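You operate a simulated robot arm through the tools that you are given. There is no shell and no other tool.

Carry out the task below with a simulated robot arm. There is one attempt and no reset: what you move stays moved.

TASK
Put two teaspoons of cocoa in the purple mug and close the canister again.
Fine: use the black teaspoon; it goes back where it lay.

Only the result counts: the job must be done as asked and must still hold three seconds after the hand-in. Knocking over, shifting, dropping, spilling or breaking anything else fails it.

THE ROBOT
A 6-joint arm with a three-finger gripper, fixed in place. Base frame: the origin is on the floor under the middle of its stand, x ahead of it, y to its left, z up; the work surface is at about z = 91. Readings come in cm, degrees, newtons and seconds.
It reaches about 121.3 cm from its shoulder. Its first joint turns from -166.0 to 166.0 degrees. Payload 4.89 kg.
Tool frame: the origin (TCP) lies between the finger pads and is the grasp point; the fingertips stand 3 cm ahead of it; z points along the fingers, y is the line along which they close. The gripper opens to 16.4 cm; its body begins 12.5 cm behind the TCP.
Orientation is that of the tool frame in the base frame, as [roll, pitch, yaw] about the fixed x, y, z axes, in that order (R = Rz(yaw) Ry(pitch) Rx(roll)). With the fingers straight down and closing along the base's y, the tool's x points along the base's -x, its y along +y and its z along -z.

THE INTERFACE
- The arm moves only by the tool nudge_tool. Its argument "motion" is one flat list of numbers, 7 for each row, row after row: the shift along the base's x, y, z in units of 25 mm (1.0 is 25 mm), then the turn, a rotation vector about the base's x, y, z in units of 4 degrees (1.0 is 4 degrees), then the opening, from 0 (shut) to 1 (fully open). In form: [tx, ty, tz, ax, ay, az, fingers, tx, ty, tz, ax, ay, az, fingers, ...]. A call has 1 to 20 rows; each row shifts and turns the commanded pose from where the row before left it. A call with a number of a shift or a turn outside -1 to 1 is refused whole. Each row takes 0.2 s and may step no farther than 5 cm and 8.6 degrees from the row before; otherwise, or with a gripper value out of range, the whole call is refused. A pose out of reach is approached as far as the arm can. The call stops where the force on the tool passes 40 N (or 10 N more than at its start, if that is more) or the arm is blocked; 0.2 s more then pass. Each finger travels about 10.8 cm/s and halts on what it meets, pressing with about 26 N; the grip force reading is that of the motor and also rises with nothing between the fingers. The clock runs only during rows and for 0.2 s after the last one: add rows that do not move to give the fingers time. The reply holds the time, the measured pose of the TCP, the force on the tool along the base axes, the opening and the grip force, in the units named above and with some noise, with the torque about the TCP (base axes, N m) and any sound that the robot's microphone picked up.
- Cameras (640 x 400 px; columns grow to the right, rows downward): "scene" is fixed at [5.07, 65.13, 173.12]; the picture's right is [-0.38, -0.93, 0.00], its down [-0.49, 0.20, -0.85] and it looks along [0.79, -0.32, -0.53] (base axes); focal length 310 px, centre (320, 200). "wrist" rides on the gripper at [7.6, -0.2, -15.2] in the tool frame; the picture's right is [0.02, 1.00, 0.00], its down [-0.88, 0.02, -0.47] and it looks along [-0.47, 0.01, 0.88] (tool axes); focal length 247 px, centre (320, 200). There is no depth. A picture from a camera that has moved, and an enlarged one, comes with that camera's place and axes in the base frame and with its lens.
- capture(camera): a new picture of that camera. No time passes.
- slide_trunk(by): moves the trunk up (or, below 0, down) by that many cm; the arm rides with it, the base frame stays. It gives what a move gives, with no picture.
- zoom(camera, box): a new picture of the part [left, top, right, bottom] of that camera's present view, enlarged. No time passes.
- close_job(): hands the job in; it is judged then, once.

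Nothing tells you positions but the pictures and the camera data. Unless the task says otherwise, let go and move clear before handing in.

The tools are called as a command line: name --argument value ..., lists and objects as JSON in quotes. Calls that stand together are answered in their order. nudge_tool: Moves the arm, as the interface text tells. Its arguments: {"type":"object","properties":{"motion":{"type":"array","items":{"type":"number"}}},"required":["motion"]} The other tools are called the same way: slide_trunk (by) moves the trunk up or down; capture (camera) takes a picture; zoom (camera, box) takes an enlarged picture of a part of a camera's view; close_job () hands the job in.

At the start:

```text
clock: 0.0
position: [69.68, 13.53, 133.21]
tool_rot: [179.9, 0.0, 180.0]
wrist_force: [-0.4, 0.7, -0.6]
moment: [-0.01, -0.01, -0.01]
grip_width: 16.4
gripper_force: 0.1
trunk travel left (down, up): [-17.5, 21.5]
```

scene: 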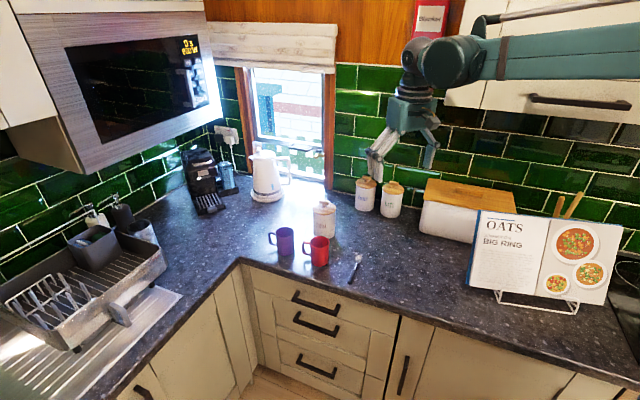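
wrist: 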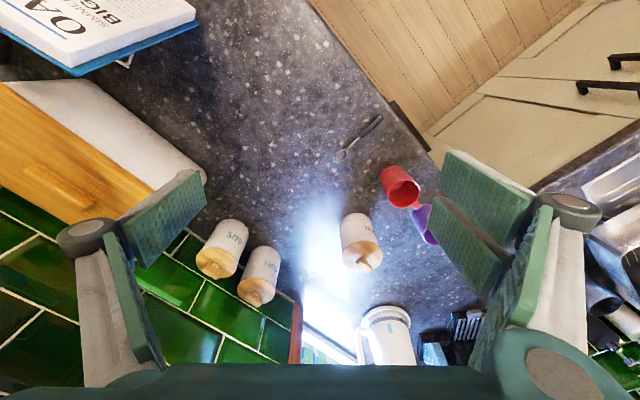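

I see a counter with a purple mug, a red mug, a canister near them, two more canisters at the back, and a spoon lying near the front edge. I'll look closer at these before moving.

zoom --camera "scene" --box '[250, 180, 410, 280]'

zoom --camera "wrist" --box '[180, 100, 460, 310]'

zoom --camera "scene" --box '[40, 180, 200, 280]'

```text
4.00 times, centred on (330, 230) of scene
camera zoom: at [5.07, 65.13, 173.12], right [-0.38, -0.93, 0.0], down [-0.49, 0.2, -0.85], along [0.79, -0.32, -0.53], focal length 1241 px, centre (280, 80)
```

zoom: 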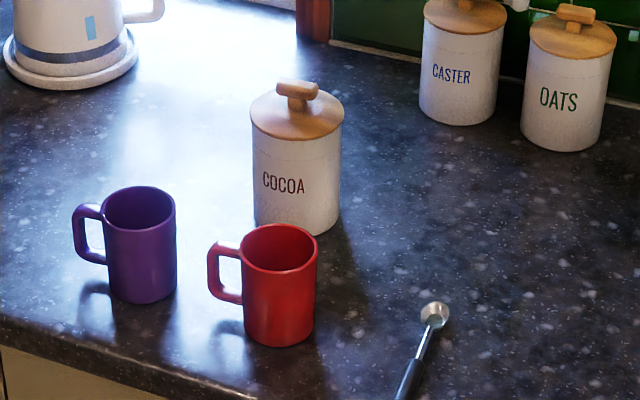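

```text
1.90 times, centred on (320, 205) of wrist
camera zoom: at [62.08, 13.25, 148.37], right [-0.02, 1.0, 0.0], down [0.88, 0.02, 0.47], along [0.47, 0.01, -0.88], focal length 470 px, centre (320, 190)
```

zoom: 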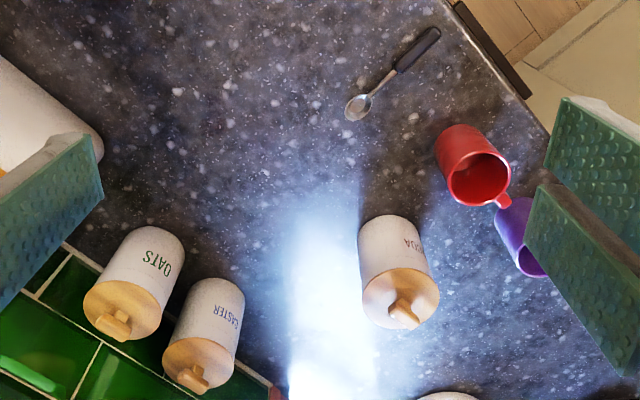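

```text
4.00 times, centred on (120, 230) of scene
camera zoom: at [5.07, 65.13, 173.12], right [-0.38, -0.93, 0.0], down [-0.49, 0.2, -0.85], along [0.79, -0.32, -0.53], focal length 1241 px, centre (1120, 80)
```

zoom: 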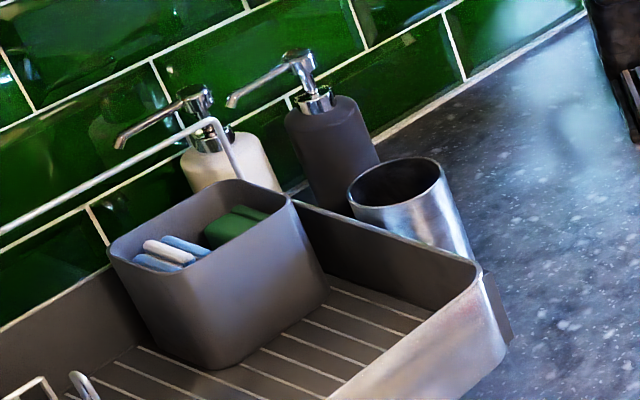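

The cocoa canister stands near (102, 24), the purple mug near (96.5, 42.5), the red mug near (86, 32.5), and the spoon runs from about (81, 18) to (71.5, 27). I'm zooming in on the spoon, lid knob and mug for detail.

zoom --camera "scene" --box '[300, 190, 364, 230]'

zoom --camera "scene" --box '[320, 245, 384, 285]'

zoom --camera "wrist" --box '[310, 100, 400, 170]'

zoom --camera "wrist" --box '[320, 160, 448, 280]'

zoom --camera "scene" --box '[360, 0, 480, 190]'

```text
10.00 times, centred on (332, 210) of scene
camera zoom: at [5.07, 65.13, 173.12], right [-0.38, -0.93, 0.0], down [-0.49, 0.2, -0.85], along [0.79, -0.32, -0.53], focal length 3102 px, centre (200, 100)
```

zoom: 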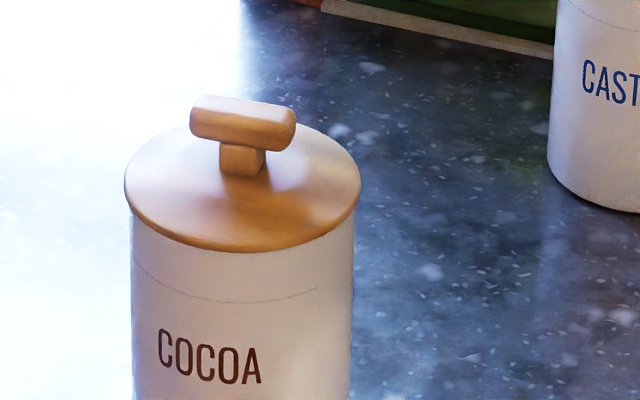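

```text
10.00 times, centred on (352, 265) of scene
camera zoom: at [5.07, 65.13, 173.12], right [-0.38, -0.93, 0.0], down [-0.49, 0.2, -0.85], along [0.79, -0.32, -0.53], focal length 3102 px, centre (0, -450)
```

zoom: 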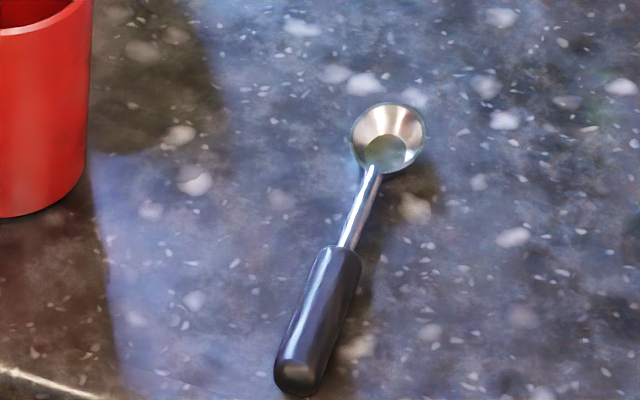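

```text
5.71 times, centred on (355, 135) of wrist
camera zoom: at [62.08, 13.25, 148.37], right [-0.02, 1.0, 0.0], down [0.88, 0.02, 0.47], along [0.47, 0.01, -0.88], focal length 1411 px, centre (120, 571)
```

zoom: 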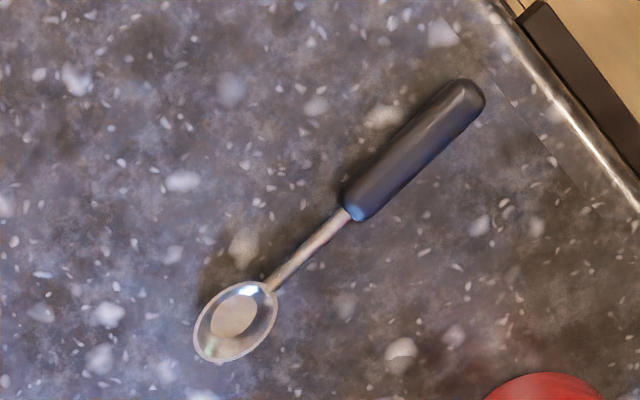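

```text
3.33 times, centred on (384, 220) of wrist
camera zoom: at [62.08, 13.25, 148.37], right [-0.02, 1.0, 0.0], down [0.88, 0.02, 0.47], along [0.47, 0.01, -0.88], focal length 823 px, centre (107, 133)
```

zoom: 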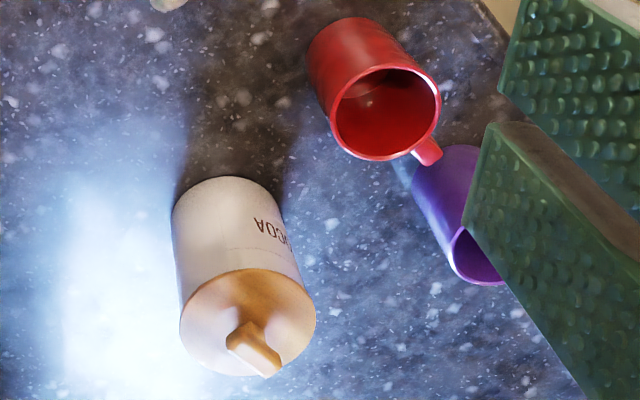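

```text
2.11 times, centred on (420, 95) of scene
camera zoom: at [5.07, 65.13, 173.12], right [-0.38, -0.93, 0.0], down [-0.49, 0.2, -0.85], along [0.79, -0.32, -0.53], focal length 653 px, centre (110, 421)
```

zoom: 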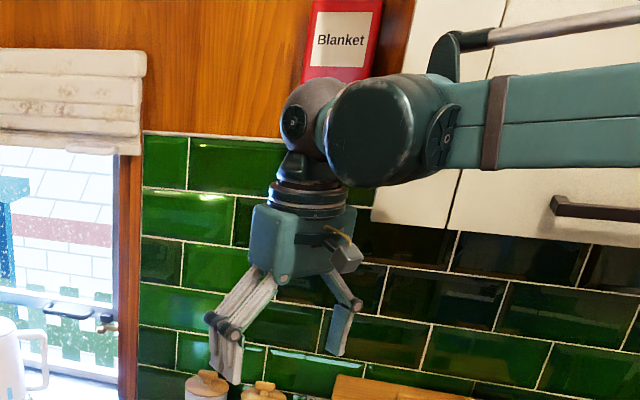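

The spoon lies flat with its handle toward the robot's left front. The canister's lid has a T-shaped knob, roughly 45° to the base axes, with its top at z≈107. I'll move out over the canister at a safe height to look at the knob with the wrist camera.

nudge_tool --motion '[1, 0.4, 0, 0, 0, 0, 1, 1, 0.4, 0, 0, 0, 0, 1, 1, 0.4, 0, 0, 0, 0, 1, 1, 0.4, 0, 0, 0, 0, 1, 1, 0.4, 0, 0, 0, 0, 1, 1, 0.4, 0, 0, 0, 0, 1, 1, 0.4, 0, 0, 0, 0, 1, 1, 0.4, 0, 0, 0, 0, 1]'

capture --camera "wrist"

capture --camera "scene"

```text
clock: 1.8
position: [89.83, 21.37, 133.28]
tool_rot: [-180.0, 0.0, 180.0]
wrist_force: [-0.3, -0.4, 0.8]
moment: [0.02, -0.13, 0.01]
grip_width: 16.4
gripper_force: 0.0
trunk travel left (down, up): [-17.5, 21.5]
```

```text
taken
camera wrist: at [82.03, 21.21, 148.49], right [-0.02, 1.0, 0.0], down [0.88, 0.02, 0.47], along [0.47, 0.01, -0.88], focal length 247 px, centre (320, 200)
```

wrist: 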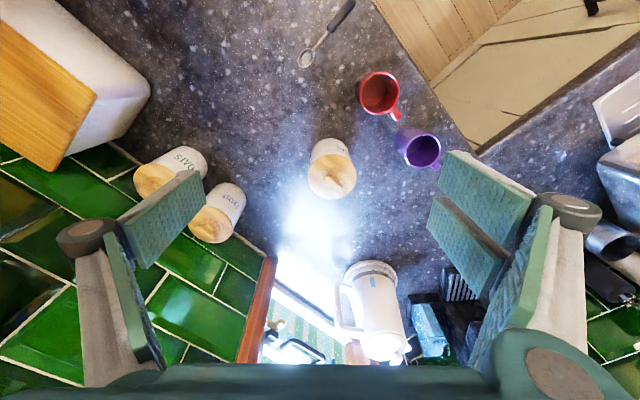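

```text
taken
```

scene: 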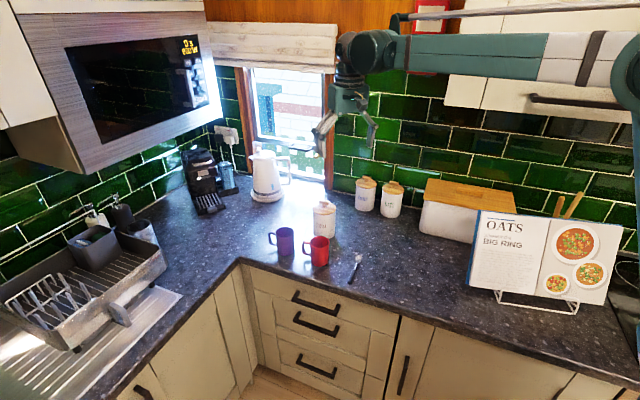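

The arm moved cleanly and now stands above the canister area. I'll zoom in from here to measure the knob, spoon and mugs precisely.

zoom --camera "wrist" --box '[292, 130, 372, 210]'

zoom --camera "wrist" --box '[290, 0, 450, 180]'

```text
5.00 times, centred on (332, 170) of wrist
camera zoom: at [82.03, 21.21, 148.49], right [-0.02, 1.0, 0.0], down [0.88, 0.02, 0.47], along [0.47, 0.01, -0.88], focal length 1235 px, centre (260, 350)
```

zoom: 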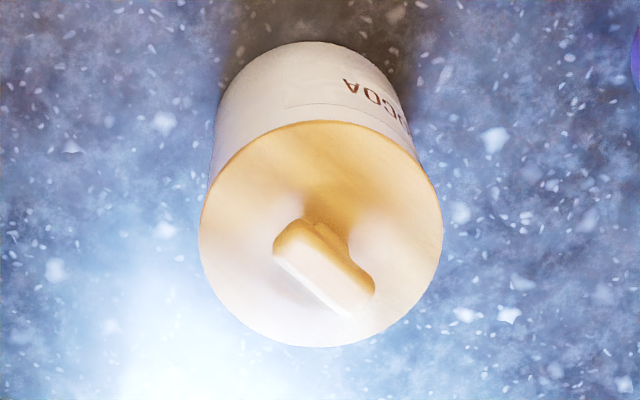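

```text
2.22 times, centred on (370, 90) of wrist
camera zoom: at [82.03, 21.21, 148.49], right [-0.02, 1.0, 0.0], down [0.88, 0.02, 0.47], along [0.47, 0.01, -0.88], focal length 549 px, centre (209, 444)
```

zoom: 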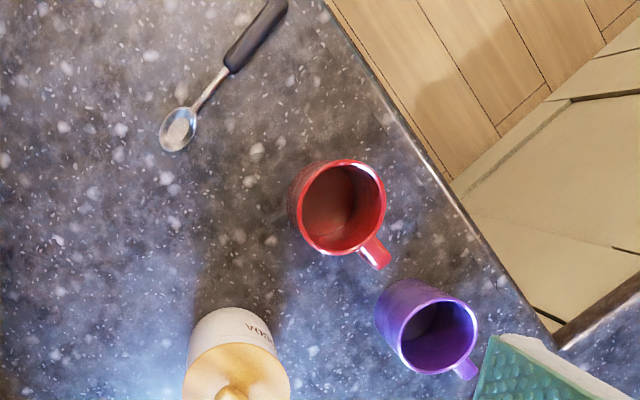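

The knob bar is centred about (100.9, 23.9) and runs at about 50° in the base frame; the lid is about 9.6 cm across. I'll go above it, turning the gripper so the fingers close across the bar.

nudge_tool --motion '[0.339, 0.079, -0.255, 0, 0, 0.96, 0.6, 0.339, 0.079, -0.255, 0, 0, 0.96, 0.6, 0.339, 0.079, -0.255, 0, 0, 0.96, 0.6, 0.339, 0.079, -0.255, 0, 0, 0.96, 0.6, 0.339, 0.079, -0.255, 0, 0, 0.96, 0.6, 0.339, 0.079, -0.255, 0, 0, 0.96, 0.6, 0.339, 0.079, -0.255, 0, 0, 0.96, 0.6, 0.339, 0.079, -0.255, 0, 0, 0.96, 0.6, 0.339, 0.079, -0.255, 0, 0, 0.96, 0.6, 0.339, 0.079, -0.255, 0, 0, 0.96, 0.6, 0.339, 0.079, -0.255, 0, 0, 0.96, 0.6, 0.339, 0.079, -0.255, 0, 0, 0.96, 0.6, 0.339, 0.079, -0.255, 0, 0, 0.96, 0.6]'

capture --camera "wrist"

zoom --camera "scene" --box '[250, 80, 410, 280]'

```text
clock: 4.6
position: [100.92, 23.96, 124.93]
tool_rot: [-180.0, 0.0, -130.0]
wrist_force: [-1.2, 0.2, 0.6]
moment: [0.01, -0.1, 0.01]
grip_width: 9.84
gripper_force: 0.1
trunk travel left (down, up): [-17.5, 21.5]
```

```text
taken
camera wrist: at [96.03, 17.98, 140.09], right [-0.78, 0.63, 0.0], down [0.55, 0.69, 0.47], along [0.3, 0.37, -0.88], focal length 247 px, centre (320, 200)
```

wrist: 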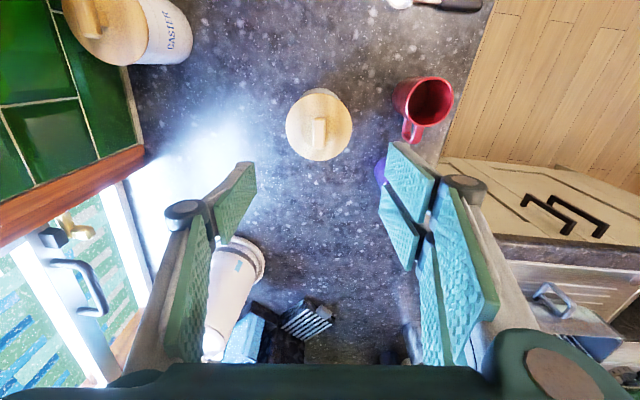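

```text
2.00 times, centred on (330, 180) of scene
camera zoom: at [5.07, 65.13, 173.12], right [-0.38, -0.93, 0.0], down [-0.49, 0.2, -0.85], along [0.79, -0.32, -0.53], focal length 620 px, centre (300, 240)
```

zoom: 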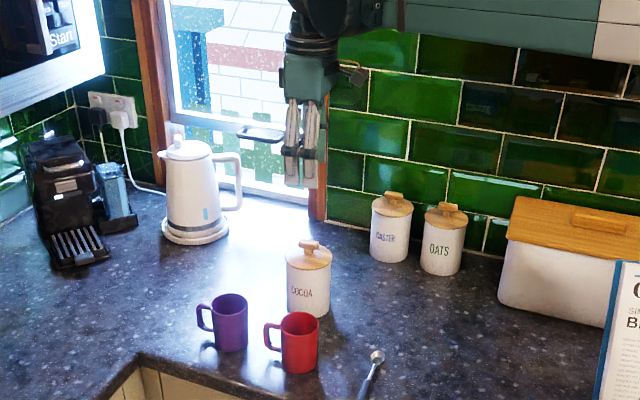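

The bar now looks aligned with the tool. I'll zoom in to fine-tune centring before descending.

zoom --camera "wrist" --box '[280, 80, 360, 170]'

```text
4.44 times, centred on (320, 125) of wrist
camera zoom: at [96.03, 17.98, 140.09], right [-0.78, 0.63, 0.0], down [0.55, 0.69, 0.47], along [0.3, 0.37, -0.88], focal length 1098 px, centre (320, 533)
```

zoom: 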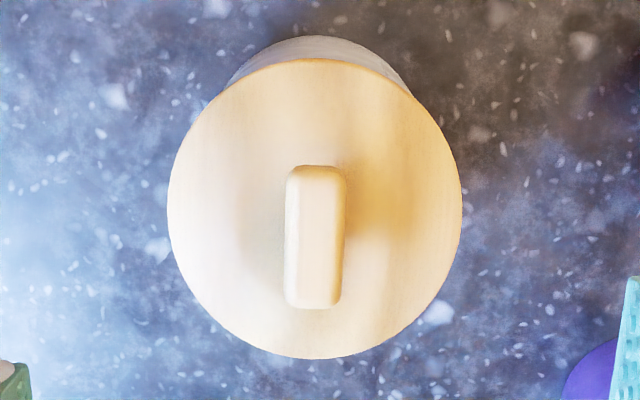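

The bar's centre lies within 2 mm of the tool axis. I'll correct slightly, descend to z≈108 so the fingertips straddle the bar, and check the force.

nudge_tool --motion '[0.06, -0.05, -0.9, 0, 0, -0.5, 0.5, 0, 0, -0.9, 0, 0, 0, 0.4, 0, 0, -0.9, 0, 0, 0, 0.4, 0, 0, -0.9, 0, 0, 0, 0.4, 0, 0, -0.9, 0, 0, 0, 0.4, 0, 0, -0.8, 0, 0, 0, 0.4, 0, 0, -0.8, 0, 0, 0, 0.4, 0, 0, -0.6, 0, 0, 0, 0.4]'

capture --camera "wrist"

zoom --camera "scene" --box '[280, 150, 376, 240]'

```text
clock: 6.4
position: [101.0, 23.97, 108.05]
tool_rot: [180.0, 0.1, -132.0]
wrist_force: [0.0, 0.0, 0.2]
moment: [-0.02, -0.03, 0.02]
grip_width: 6.55
gripper_force: 0.0
trunk travel left (down, up): [-17.5, 21.5]
```

```text
taken
camera wrist: at [95.98, 18.07, 123.27], right [-0.76, 0.65, 0.0], down [0.58, 0.67, 0.47], along [0.31, 0.36, -0.88], focal length 247 px, centre (320, 200)
```

wrist: 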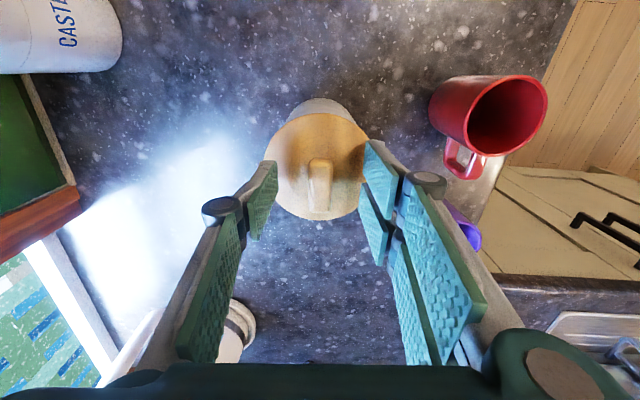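

```text
4.44 times, centred on (328, 195) of scene
camera zoom: at [5.07, 65.13, 173.12], right [-0.38, -0.93, 0.0], down [-0.49, 0.2, -0.85], along [0.79, -0.32, -0.53], focal length 1378 px, centre (284, 222)
```

zoom: 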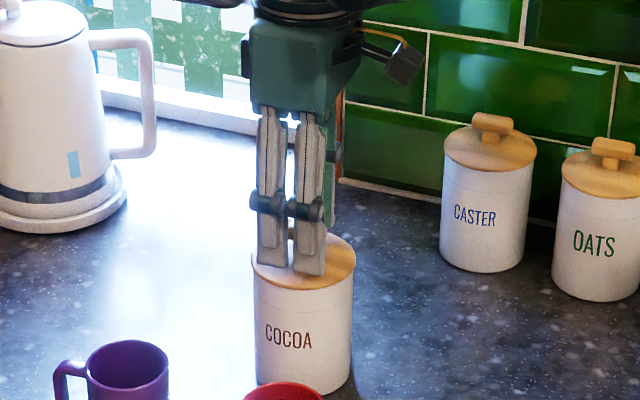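

The fingers straddle the bar, centred. I'll close on it in place.

nudge_tool --motion '[0, 0, 0, 0, 0, 0, 0.25, 0, 0, 0, 0, 0, 0, 0.18, 0, 0, 0, 0, 0, 0, 0.12, 0, 0, 0, 0, 0, 0, 0.08, 0, 0, 0, 0, 0, 0, 0, 0, 0, 0, 0, 0, 0, 0, 0, 0, 0, 0, 0, 0, 0]'

capture --camera "wrist"

zoom --camera "scene" --box '[280, 150, 376, 240]'

```text
clock: 8.0
position: [100.95, 23.84, 107.98]
tool_rot: [-180.0, 0.0, -132.0]
wrist_force: [0.3, 0.6, 0.0]
moment: [-0.02, -0.02, 0.0]
grip_width: 1.7
gripper_force: 26.4
trunk travel left (down, up): [-17.5, 21.5]
```

```text
taken
camera wrist: at [96.0, 18.08, 123.27], right [-0.76, 0.65, 0.0], down [0.58, 0.67, 0.47], along [0.31, 0.36, -0.88], focal length 247 px, centre (320, 200)
```

wrist: 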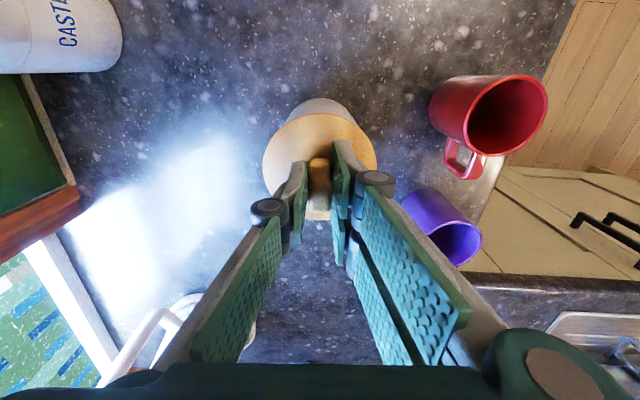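

```text
4.44 times, centred on (328, 195) of scene
camera zoom: at [5.07, 65.13, 173.12], right [-0.38, -0.93, 0.0], down [-0.49, 0.2, -0.85], along [0.79, -0.32, -0.53], focal length 1378 px, centre (284, 222)
```

zoom: 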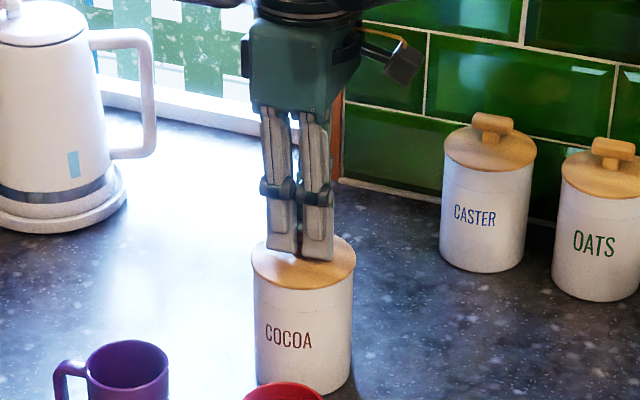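

The knob is held at 1.7 cm with firm grip. I'll lift slowly straight up and check that only the lid comes.

nudge_tool --motion '[0, 0, 0.2, 0, 0, 0, 0, 0, 0, 0.2, 0, 0, 0, 0, 0, 0, 0.2, 0, 0, 0, 0, 0, 0, 0.2, 0, 0, 0, 0, 0, 0, 0.2, 0, 0, 0, 0]'

zoom --camera "scene" --box '[280, 150, 376, 240]'

```text
clock: 9.2
position: [101.03, 23.91, 110.49]
tool_rot: [180.0, 0.0, -132.0]
wrist_force: [-0.2, -0.7, -0.8]
moment: [0.04, 0.03, -0.01]
grip_width: 1.77
gripper_force: 25.7
trunk travel left (down, up): [-17.5, 21.5]
```

```text
4.44 times, centred on (328, 195) of scene
camera zoom: at [5.07, 65.13, 173.12], right [-0.38, -0.93, 0.0], down [-0.49, 0.2, -0.85], along [0.79, -0.32, -0.53], focal length 1378 px, centre (284, 222)
```

zoom: 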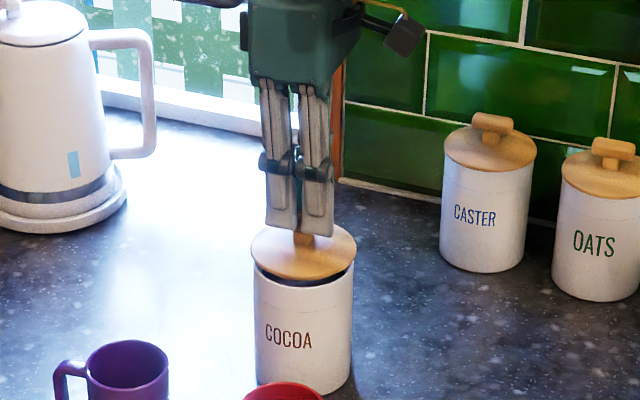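

The lid is rising but perhaps less than the fingers. I'll check the grip with close-up views before continuing.

zoom --camera "scene" --box '[308, 180, 358, 220]'

zoom --camera "wrist" --box '[240, 80, 400, 260]'

```text
10.00 times, centred on (333, 200) of scene
camera zoom: at [5.07, 65.13, 173.12], right [-0.38, -0.93, 0.0], down [-0.49, 0.2, -0.85], along [0.79, -0.32, -0.53], focal length 3102 px, centre (190, 200)
```

zoom: 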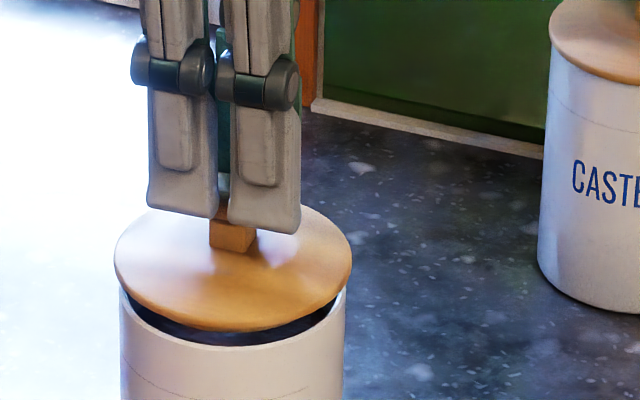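

```text
2.22 times, centred on (320, 170) of wrist
camera zoom: at [95.98, 18.14, 125.79], right [-0.76, 0.65, 0.0], down [0.58, 0.67, 0.47], along [0.31, 0.36, -0.88], focal length 549 px, centre (320, 267)
```

zoom: 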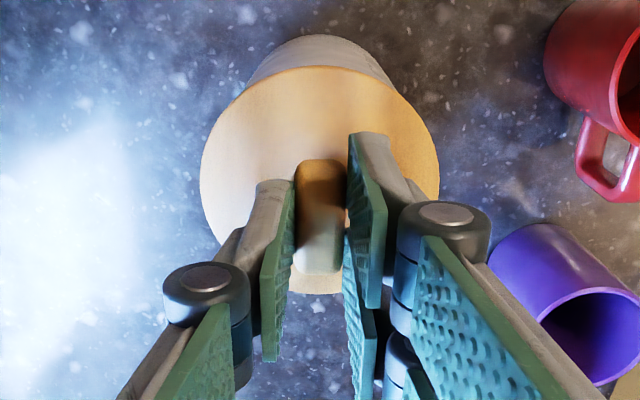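

The lid has come up about 1.5 cm (its gasket is showing), but the fingers slipped up about 1 cm on the bar. I'll open slightly, drop lower and re-grip deeper.

nudge_tool --motion '[0, 0, 0, 0, 0, 0, 0.2, 0, 0, 0, 0, 0, 0, 0.2]'

zoom --camera "scene" --box '[308, 180, 358, 220]'

zoom --camera "wrist" --box '[240, 80, 400, 260]'

```text
clock: 9.8
position: [100.93, 23.96, 110.56]
tool_rot: [180.0, 0.1, -132.0]
wrist_force: [-0.6, 0.4, -1.2]
moment: [-0.02, 0.02, 0.01]
grip_width: 3.26
gripper_force: 0.0
trunk travel left (down, up): [-17.5, 21.5]
```

```text
10.00 times, centred on (333, 200) of scene
camera zoom: at [5.07, 65.13, 173.12], right [-0.38, -0.93, 0.0], down [-0.49, 0.2, -0.85], along [0.79, -0.32, -0.53], focal length 3102 px, centre (190, 200)
```

zoom: 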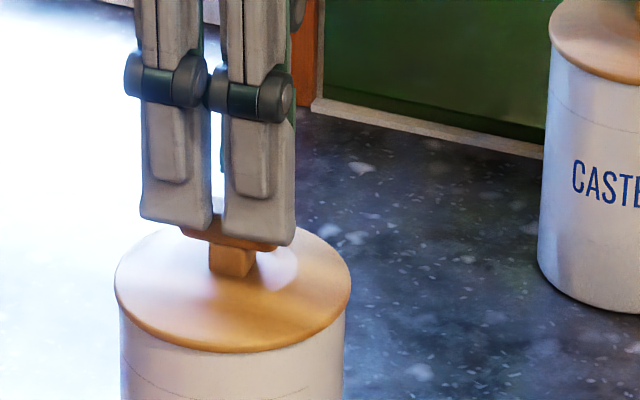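

```text
2.22 times, centred on (320, 170) of wrist
camera zoom: at [95.97, 18.14, 125.78], right [-0.76, 0.65, 0.0], down [0.58, 0.67, 0.47], along [0.31, 0.36, -0.88], focal length 549 px, centre (320, 267)
```

zoom: 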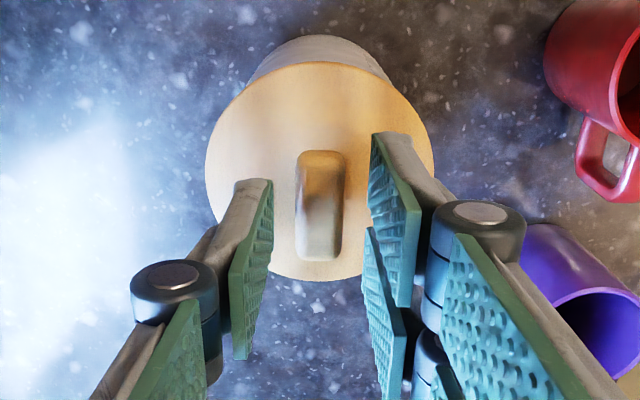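

The lid dropped back fully seated, so there is little seal friction now. I'll lower to about z=108 and grip again with the bar deeper between the pads.

nudge_tool --motion '[0, 0, -0.4, 0, 0, 0, 0.22, 0, 0, -0.4, 0, 0, 0, 0.22, 0, 0, -0.2, 0, 0, 0, 0.22]'

zoom --camera "scene" --box '[308, 180, 358, 220]'

```text
clock: 10.6
position: [100.95, 24.03, 107.96]
tool_rot: [180.0, 0.0, -131.9]
wrist_force: [-0.3, 0.3, -0.2]
moment: [-0.01, 0.01, 0.01]
grip_width: 3.61
gripper_force: 0.1
trunk travel left (down, up): [-17.5, 21.5]
```

```text
10.00 times, centred on (333, 200) of scene
camera zoom: at [5.07, 65.13, 173.12], right [-0.38, -0.93, 0.0], down [-0.49, 0.2, -0.85], along [0.79, -0.32, -0.53], focal length 3102 px, centre (190, 200)
```

zoom: 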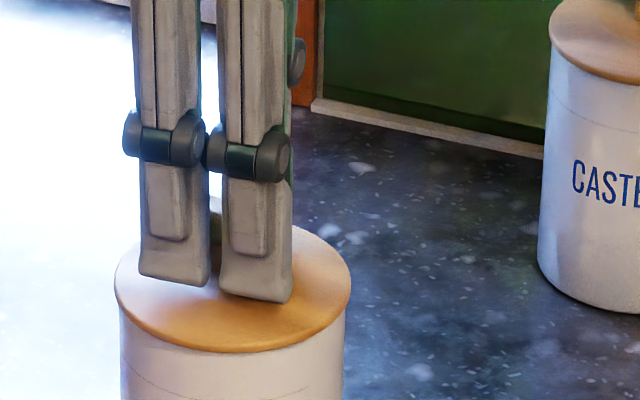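

No contact yet at z=108. I'll ease down a few millimetres more, then close with time to settle.

nudge_tool --motion '[0, 0, -0.12, 0, 0, 0, 0.22, 0, 0, 0, 0, 0, 0, 0.22]'

nudge_tool --motion '[0, 0, 0, 0, 0, 0, 0.12, 0, 0, 0, 0, 0, 0, 0.08, 0, 0, 0, 0, 0, 0, 0, 0, 0, 0, 0, 0, 0, 0, 0, 0, 0, 0, 0, 0, 0, 0, 0, 0, 0, 0, 0, 0, 0, 0, 0, 0, 0, 0, 0]'

zoom --camera "scene" --box '[308, 180, 358, 220]'

```text
clock: 11.2
position: [100.96, 23.92, 107.79]
tool_rot: [-179.9, -0.1, -132.0]
wrist_force: [-1.3, 0.5, 0.2]
moment: [-0.01, -0.01, -0.02]
grip_width: 3.59
gripper_force: 0.1
trunk travel left (down, up): [-17.5, 21.5]
```

```text
clock: 12.8
position: [101.02, 23.95, 107.76]
tool_rot: [180.0, 0.0, -132.0]
wrist_force: [0.3, -0.2, 0.3]
moment: [-0.01, 0.02, -0.01]
grip_width: 1.71
gripper_force: 25.6
trunk travel left (down, up): [-17.5, 21.5]
```

```text
10.00 times, centred on (333, 200) of scene
camera zoom: at [5.07, 65.13, 173.12], right [-0.38, -0.93, 0.0], down [-0.49, 0.2, -0.85], along [0.79, -0.32, -0.53], focal length 3102 px, centre (190, 200)
```

zoom: 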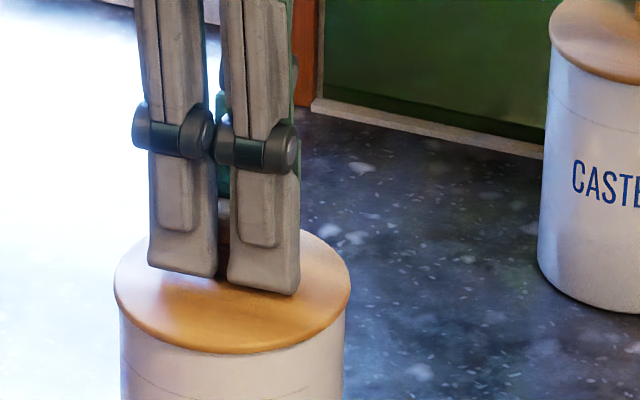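

Gripped again at 1.71 cm. I'll lift very slowly and compare finger and lid heights.

nudge_tool --motion '[0, 0, 0.04, 0, 0, 0, 0, 0, 0, 0.04, 0, 0, 0, 0, 0, 0, 0.04, 0, 0, 0, 0, 0, 0, 0.04, 0, 0, 0, 0, 0, 0, 0.04, 0, 0, 0, 0, 0, 0, 0.04, 0, 0, 0, 0, 0, 0, 0.04, 0, 0, 0, 0, 0, 0, 0.04, 0, 0, 0, 0]'

zoom --camera "scene" --box '[308, 180, 358, 220]'

```text
clock: 14.6
position: [101.07, 24.07, 108.54]
tool_rot: [-180.0, 0.1, -132.0]
wrist_force: [-0.3, -0.1, -0.7]
moment: [0.01, 0.05, 0.0]
grip_width: 1.67
gripper_force: 26.1
trunk travel left (down, up): [-17.5, 21.5]
```

```text
10.00 times, centred on (333, 200) of scene
camera zoom: at [5.07, 65.13, 173.12], right [-0.38, -0.93, 0.0], down [-0.49, 0.2, -0.85], along [0.79, -0.32, -0.53], focal length 3102 px, centre (190, 200)
```

zoom: 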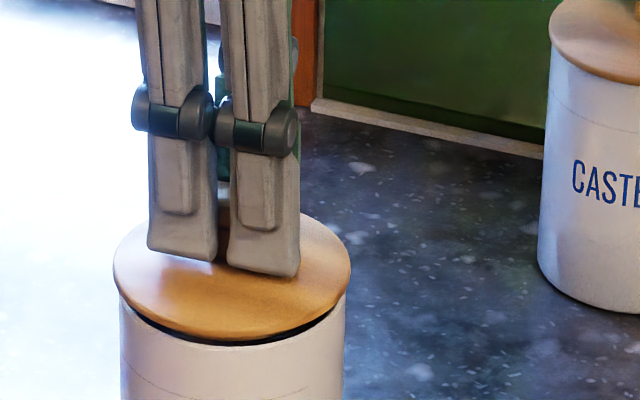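

This time the lid follows the fingers. I'll keep lifting gently.

nudge_tool --motion '[0, 0, 0.05, 0, 0, 0, 0, 0, 0, 0.05, 0, 0, 0, 0, 0, 0, 0.05, 0, 0, 0, 0, 0, 0, 0.06, 0, 0, 0, 0, 0, 0, 0.06, 0, 0, 0, 0, 0, 0, 0.06, 0, 0, 0, 0, 0, 0, 0.08, 0, 0, 0, 0, 0, 0, 0.08, 0, 0, 0, 0, 0, 0, 0.08, 0, 0, 0, 0, 0, 0, 0.08, 0, 0, 0, 0, 0, 0, 0.08, 0, 0, 0, 0, 0, 0, 0.08, 0, 0, 0, 0, 0, 0, 0.08, 0, 0, 0, 0, 0, 0, 0.08, 0, 0, 0, 0]'

zoom --camera "scene" --box '[298, 170, 368, 220]'

```text
clock: 17.6
position: [100.98, 24.03, 110.96]
tool_rot: [-179.9, 0.0, -132.0]
wrist_force: [0.1, -0.8, -0.7]
moment: [-0.01, 0.02, -0.01]
grip_width: 1.67
gripper_force: 25.7
trunk travel left (down, up): [-17.5, 21.5]
```

```text
8.00 times, centred on (333, 195) of scene
camera zoom: at [5.07, 65.13, 173.12], right [-0.38, -0.93, 0.0], down [-0.49, 0.2, -0.85], along [0.79, -0.32, -0.53], focal length 2481 px, centre (216, 240)
```

zoom: 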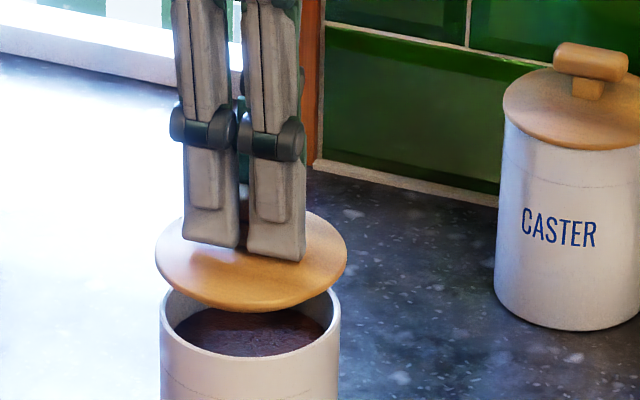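

The lid is clear of the canister and the cocoa surface is visible a couple of centimetres below the rim. I'll carry the lid level to a free spot near (88, 6).

nudge_tool --motion '[0, 0, 0.3, 0, 0, 0, 0, 0, 0, 0.5, 0, 0, 0, 0, 0, 0, 0.6, 0, 0, 0, 0, 0, 0, 0.6, 0, 0, 0, 0, -0.2, -0.3, 0, 0, 0, 0, 0, -0.4, -0.6, 0, 0, 0, 0, 0, -0.6, -0.8, 0, 0, 0, 0, 0, -0.6, -0.8, 0, 0, 0, 0, 0, -0.6, -0.8, 0, 0, 0, 0, 0, -0.6, -0.8, 0, 0, 0, 0, 0, -0.6, -0.8, 0, 0, 0, 0, 0, -0.6, -0.8, 0, 0, 0, 0, 0, -0.6, -0.8, 0, 0, 0, 0, 0, -0.4, -0.5, 0, 0, 0, 0, 0, 0, 0, 0, 0, 0, 0, 0]'

capture --camera "scene"

capture --camera "wrist"

zoom --camera "scene" --box '[300, 185, 350, 225]'

```text
clock: 20.8
position: [87.88, 6.41, 116.08]
tool_rot: [-180.0, -0.1, -132.0]
wrist_force: [-0.4, -0.1, -0.8]
moment: [0.04, -0.08, -0.01]
grip_width: 1.68
gripper_force: 25.9
trunk travel left (down, up): [-17.5, 21.5]
```

```text
taken
```

scene: 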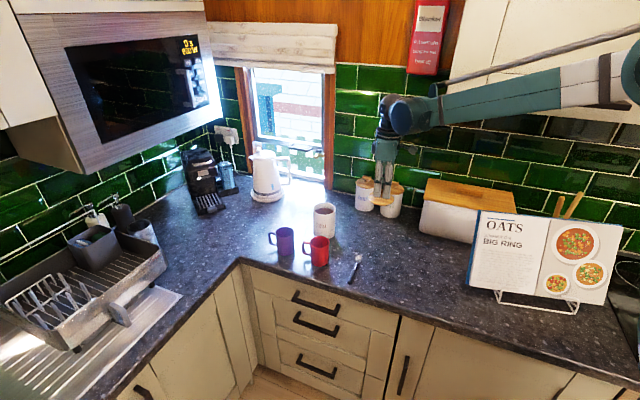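

```text
taken
camera wrist: at [82.82, 0.58, 131.25], right [-0.76, 0.65, 0.0], down [0.58, 0.67, 0.47], along [0.31, 0.36, -0.88], focal length 247 px, centre (320, 200)
```

wrist: 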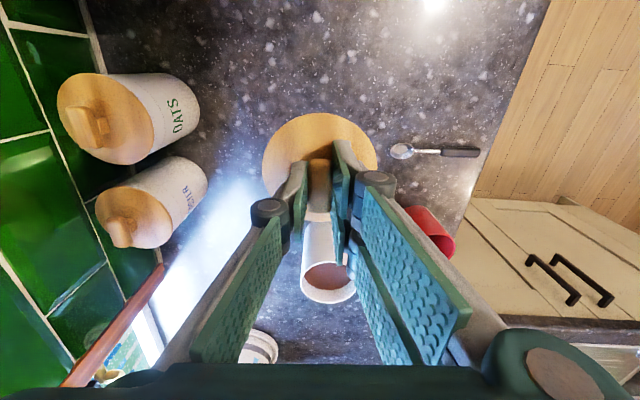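

```text
10.00 times, centred on (325, 205) of scene
camera zoom: at [5.07, 65.13, 173.12], right [-0.38, -0.93, 0.0], down [-0.49, 0.2, -0.85], along [0.79, -0.32, -0.53], focal length 3102 px, centre (270, 150)
```

zoom: 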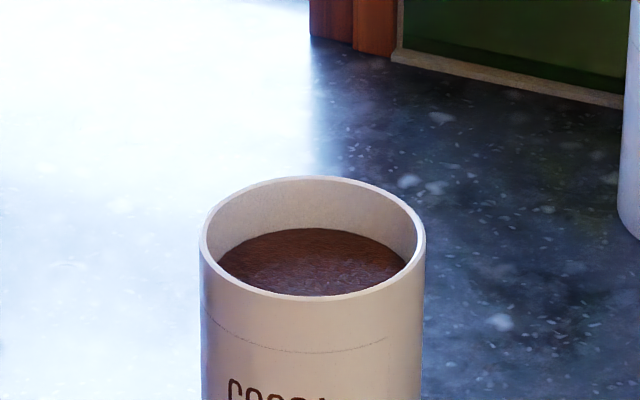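

The canister is open with cocoa about 2.2 cm below the rim. The lid hangs over clear counter at (88, 6.4); I'll lower it to just above the surface.

nudge_tool --motion '[0, 0, -0.5, 0, 0, 0, 0, 0, 0, -0.8, 0, 0, 0, 0, 0, 0, -0.9, 0, 0, 0, 0, 0, 0, -0.9, 0, 0, 0, 0, 0, 0, -0.9, 0, 0, 0, 0, 0, 0, -0.9, 0, 0, 0, 0, 0, 0, -0.9, 0, 0, 0, 0, 0, 0, -0.7, 0, 0, 0, 0, 0, 0, -0.5, 0, 0, 0, 0, 0, 0, -0.3, 0, 0, 0, 0]'

zoom --camera "scene" --box '[350, 200, 430, 260]'

```text
clock: 23.0
position: [87.93, 6.39, 97.83]
tool_rot: [179.9, 0.0, -132.0]
wrist_force: [-0.6, 0.4, -1.0]
moment: [0.05, 0.02, 0.0]
grip_width: 1.71
gripper_force: 26.0
trunk travel left (down, up): [-17.5, 21.5]
```

```text
6.67 times, centred on (390, 230) of scene
camera zoom: at [5.07, 65.13, 173.12], right [-0.38, -0.93, 0.0], down [-0.49, 0.2, -0.85], along [0.79, -0.32, -0.53], focal length 2068 px, centre (-147, 0)
```

zoom: 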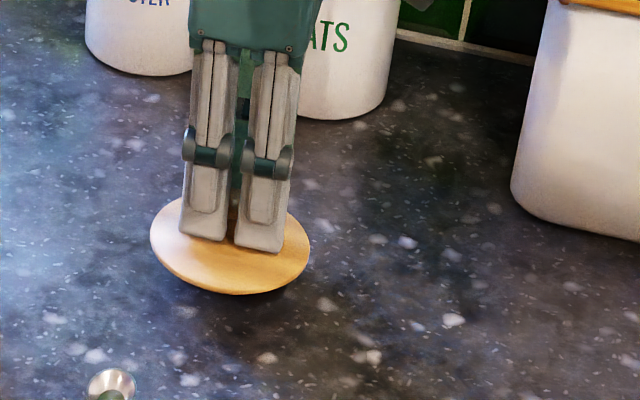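

The lid is near the counter. I'll ease down in small steps and watch the force.

nudge_tool --motion '[0, 0, -0.08, 0, 0, 0, 0, 0, 0, -0.08, 0, 0, 0, 0, 0, 0, -0.08, 0, 0, 0, 0, 0, 0, -0.08, 0, 0, 0, 0, 0, 0, -0.08, 0, 0, 0, 0, 0, 0, -0.08, 0, 0, 0, 0]'

zoom --camera "scene" --box '[350, 200, 430, 260]'

```text
clock: 24.4
position: [88.02, 6.45, 96.64]
tool_rot: [-180.0, -0.1, -132.0]
wrist_force: [-0.4, 0.2, -0.6]
moment: [0.02, -0.01, -0.01]
grip_width: 1.71
gripper_force: 25.9
trunk travel left (down, up): [-17.5, 21.5]
```

```text
6.67 times, centred on (390, 230) of scene
camera zoom: at [5.07, 65.13, 173.12], right [-0.38, -0.93, 0.0], down [-0.49, 0.2, -0.85], along [0.79, -0.32, -0.53], focal length 2068 px, centre (-147, 0)
```

zoom: 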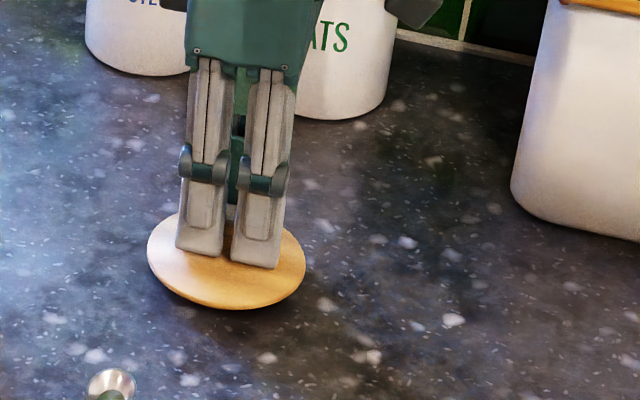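

nudge_tool --motion '[0, 0, -0.06, 0, 0, 0, 0, 0, 0, -0.06, 0, 0, 0, 0, 0, 0, -0.06, 0, 0, 0, 0, 0, 0, -0.06, 0, 0, 0, 0]'

zoom --camera "scene" --box '[350, 200, 430, 260]'

```text
clock: 25.4
position: [87.96, 6.53, 96.13]
tool_rot: [179.9, 0.0, -132.0]
wrist_force: [3.5, 1.4, 19.8]
moment: [0.1, -0.06, 0.0]
grip_width: 1.69
gripper_force: 25.4
trunk travel left (down, up): [-17.5, 21.5]
```

```text
6.67 times, centred on (390, 230) of scene
camera zoom: at [5.07, 65.13, 173.12], right [-0.38, -0.93, 0.0], down [-0.49, 0.2, -0.85], along [0.79, -0.32, -0.53], focal length 2068 px, centre (-147, 0)
```

zoom: 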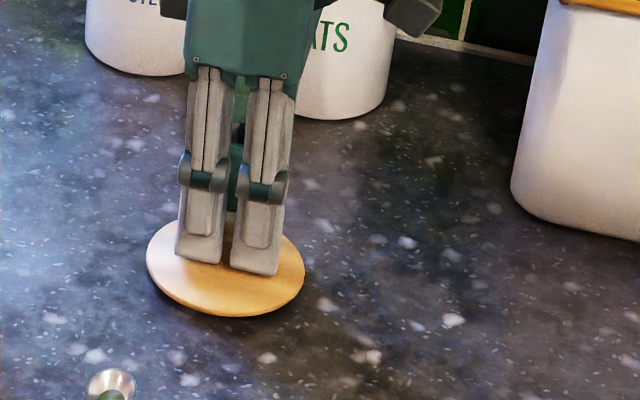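

The lid has touched the counter (20 N). I'll relieve the pressure slightly, then release and rise straight up.

nudge_tool --motion '[0, 0, 0.05, 0, 0, 0, 0, 0, 0, 0, 0, 0, 0, 0.12, 0, 0, 0, 0, 0, 0, 0.18, 0, 0, 0, 0, 0, 0, 0.25, 0, 0, 0, 0, 0, 0, 0.3]'

nudge_tool --motion '[0, 0, 0.3, 0, 0, 0, 0.3, 0, 0, 0.6, 0, 0, 0, 0.35, 0, 0, 0.8, 0, 0, 0, 0.4, 0, 0, 1, 0, 0, 0, 0.5, 0, 0, 1, 0, 0, 0, 0.6, 0, 0, 1, 0, 0, 0, 0.6, 0, 0, 1, 0, 0, 0, 0.6, 0, 0, 1, 0, 0, 0, 0.6, 0, 0, 1, 0, 0, 0, 0.6, 0, 0, 1, 0, 0, 0, 0.6]'

capture --camera "wrist"

zoom --camera "scene" --box '[250, 180, 442, 300]'

```text
clock: 26.6
position: [88.04, 6.54, 96.05]
tool_rot: [-180.0, 0.0, -132.0]
wrist_force: [0.0, -0.5, -0.2]
moment: [0.0, 0.0, 0.0]
grip_width: 4.88
gripper_force: 0.0
trunk travel left (down, up): [-17.5, 21.5]
```

```text
clock: 28.8
position: [87.91, 6.44, 117.87]
tool_rot: [-180.0, 0.0, -132.0]
wrist_force: [1.0, -0.2, 0.0]
moment: [-0.02, 0.03, -0.01]
grip_width: 9.88
gripper_force: 0.0
trunk travel left (down, up): [-17.5, 21.5]
```

```text
taken
camera wrist: at [82.84, 0.63, 133.11], right [-0.76, 0.65, 0.0], down [0.58, 0.67, 0.47], along [0.31, 0.36, -0.88], focal length 247 px, centre (320, 200)
```

wrist: 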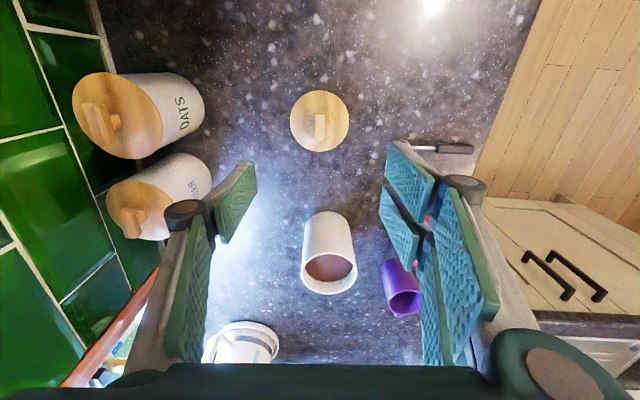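

```text
3.33 times, centred on (346, 240) of scene
camera zoom: at [5.07, 65.13, 173.12], right [-0.38, -0.93, 0.0], down [-0.49, 0.2, -0.85], along [0.79, -0.32, -0.53], focal length 1034 px, centre (233, 67)
```

zoom: 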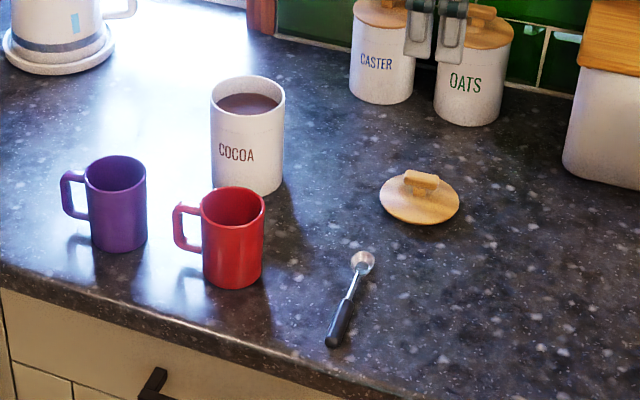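

The lid rests safely on the counter, knob up. Next I'll turn the gripper and move over the spoon handle near (73.6, 25.1), with the fingers set to close across it.

nudge_tool --motion '[-0.249, 0.325, -0.05, 0, 0, -0.987, 0.5, -0.249, 0.325, -0.05, 0, 0, -0.987, 0.5, -0.249, 0.325, -0.05, 0, 0, -0.987, 0.5, -0.249, 0.325, -0.05, 0, 0, -0.987, 0.5, -0.249, 0.325, -0.05, 0, 0, -0.987, 0.5, -0.249, 0.325, -0.05, 0, 0, -0.987, 0.5, -0.249, 0.325, -0.05, 0, 0, -0.987, 0.5, -0.249, 0.325, -0.05, 0, 0, -0.987, 0.5, -0.249, 0.325, -0.05, 0, 0, -0.987, 0.5, -0.249, 0.325, -0.05, 0, 0, -0.987, 0.5, -0.249, 0.325, -0.05, 0, 0, -0.987, 0.5, -0.249, 0.325, -0.05, 0, 0, -0.987, 0.5]'

nudge_tool --motion '[-0.249, 0.325, -0.05, 0, 0, -0.987, 0.5, -0.249, 0.325, -0.05, 0, 0, -0.987, 0.5, -0.249, 0.325, -0.05, 0, 0, -0.987, 0.5, -0.249, 0.325, -0.05, 0, 0, -0.987, 0.5, -0.249, 0.325, -0.05, 0, 0, -0.987, 0.5, -0.249, 0.325, -0.05, 0, 0, -0.987, 0.5, -0.249, 0.325, -0.05, 0, 0, -0.987, 0.5, -0.249, 0.325, -0.05, 0, 0, -0.987, 0.5, -0.249, 0.325, -0.05, 0, 0, -0.987, 0.5, -0.249, 0.325, -0.05, 0, 0, -0.987, 0.5, -0.249, 0.325, -0.05, 0, 0, -0.987, 0.5]'

capture --camera "wrist"

capture --camera "scene"

```text
clock: 31.4
position: [80.54, 16.23, 116.29]
tool_rot: [180.0, 0.1, -179.5]
wrist_force: [1.0, -0.5, 0.2]
moment: [0.01, 0.04, 0.02]
grip_width: 8.19
gripper_force: 0.0
trunk travel left (down, up): [-17.5, 21.5]
```

```text
clock: 33.8
position: [73.56, 25.12, 115.02]
tool_rot: [-179.9, -0.1, 137.0]
wrist_force: [-0.1, -0.8, 0.3]
moment: [0.04, 0.03, -0.02]
grip_width: 8.18
gripper_force: 0.1
trunk travel left (down, up): [-17.5, 21.5]
```

```text
taken
camera wrist: at [67.92, 30.08, 130.23], right [0.67, 0.75, 0.0], down [0.66, -0.59, 0.47], along [0.35, -0.31, -0.88], focal length 247 px, centre (320, 200)
```

wrist: 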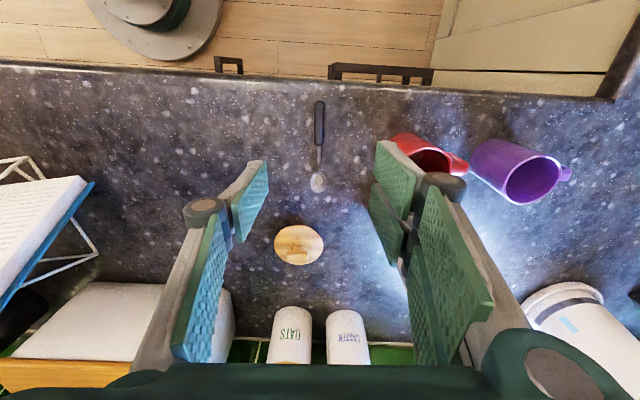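

```text
taken
```

scene: 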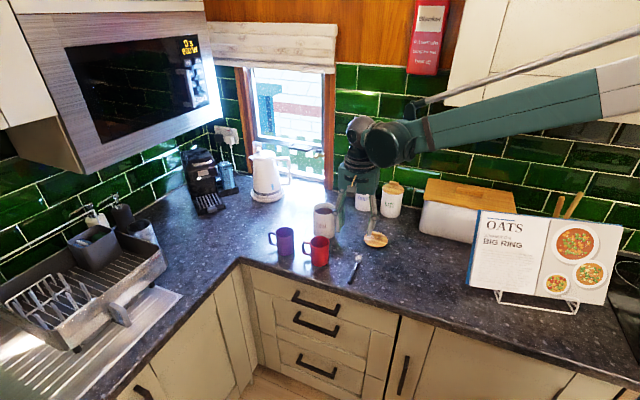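

The spoon lies in line with the tool and nearly centred between the fingers. I'll zoom in to refine position and angle.

zoom --camera "wrist" --box '[270, 85, 370, 205]'

```text
3.33 times, centred on (320, 145) of wrist
camera zoom: at [67.92, 30.08, 130.23], right [0.67, 0.75, 0.0], down [0.66, -0.59, 0.47], along [0.35, -0.31, -0.88], focal length 823 px, centre (320, 383)
```

zoom: 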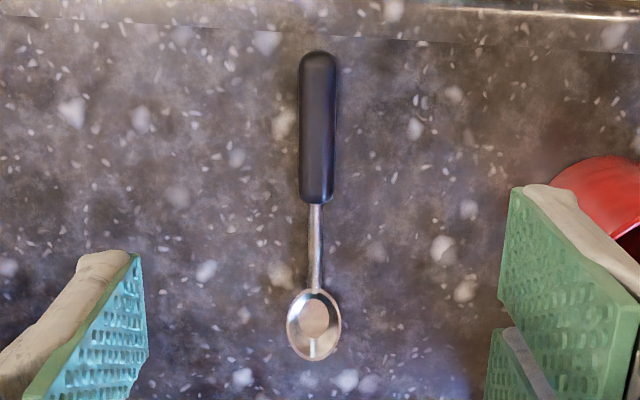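

The spoon is aligned within 2 mm and under 1°; the TCP is right at mid-handle. I'll descend to just above the counter with the fingers part-open.

nudge_tool --motion '[-0.046, -0.05, -0.8, 0, 0, 0, 0.4, 0, 0, -1, 0, 0, 0, 0.35, 0, 0, -1, 0, 0, 0, 0.3, 0, 0, -1, 0, 0, 0, 0.3, 0, 0, -1, 0, 0, 0, 0.3, 0, 0, -1, 0, 0, 0, 0.3, 0, 0, -0.9, 0, 0, 0, 0.3, 0, 0, -0.7, 0, 0, 0, 0.3, 0, 0, -0.4, 0, 0, 0, 0.3, 0, 0, -0.2, 0, 0, 0, 0.3]'

capture --camera "wrist"

zoom --camera "scene" --box '[310, 230, 390, 290]'

```text
clock: 36.0
position: [73.64, 24.79, 94.95]
tool_rot: [179.9, 0.0, 137.1]
wrist_force: [0.1, 0.2, 0.1]
moment: [0.03, 0.0, 0.02]
grip_width: 4.9
gripper_force: 0.0
trunk travel left (down, up): [-17.5, 21.5]
```

```text
taken
camera wrist: at [67.86, 29.94, 110.21], right [0.66, 0.75, 0.0], down [0.66, -0.59, 0.47], along [0.35, -0.31, -0.88], focal length 247 px, centre (320, 200)
```

wrist: 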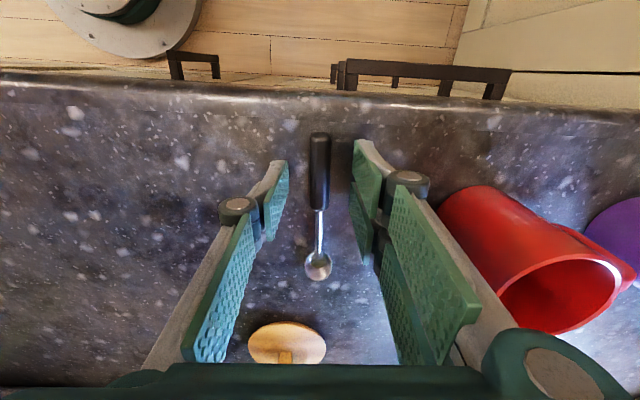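

```text
6.67 times, centred on (350, 260) of scene
camera zoom: at [5.07, 65.13, 173.12], right [-0.38, -0.93, 0.0], down [-0.49, 0.2, -0.85], along [0.79, -0.32, -0.53], focal length 2068 px, centre (120, -200)
```

zoom: 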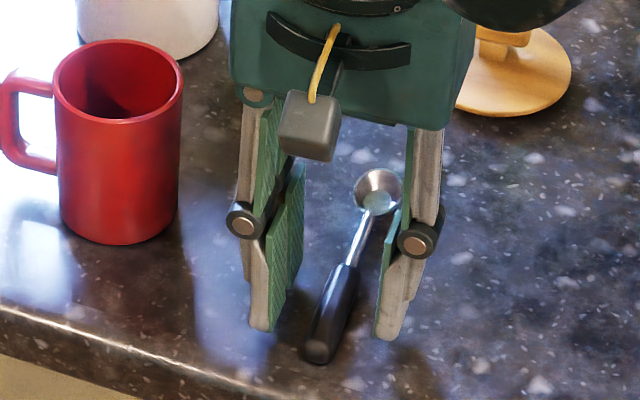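

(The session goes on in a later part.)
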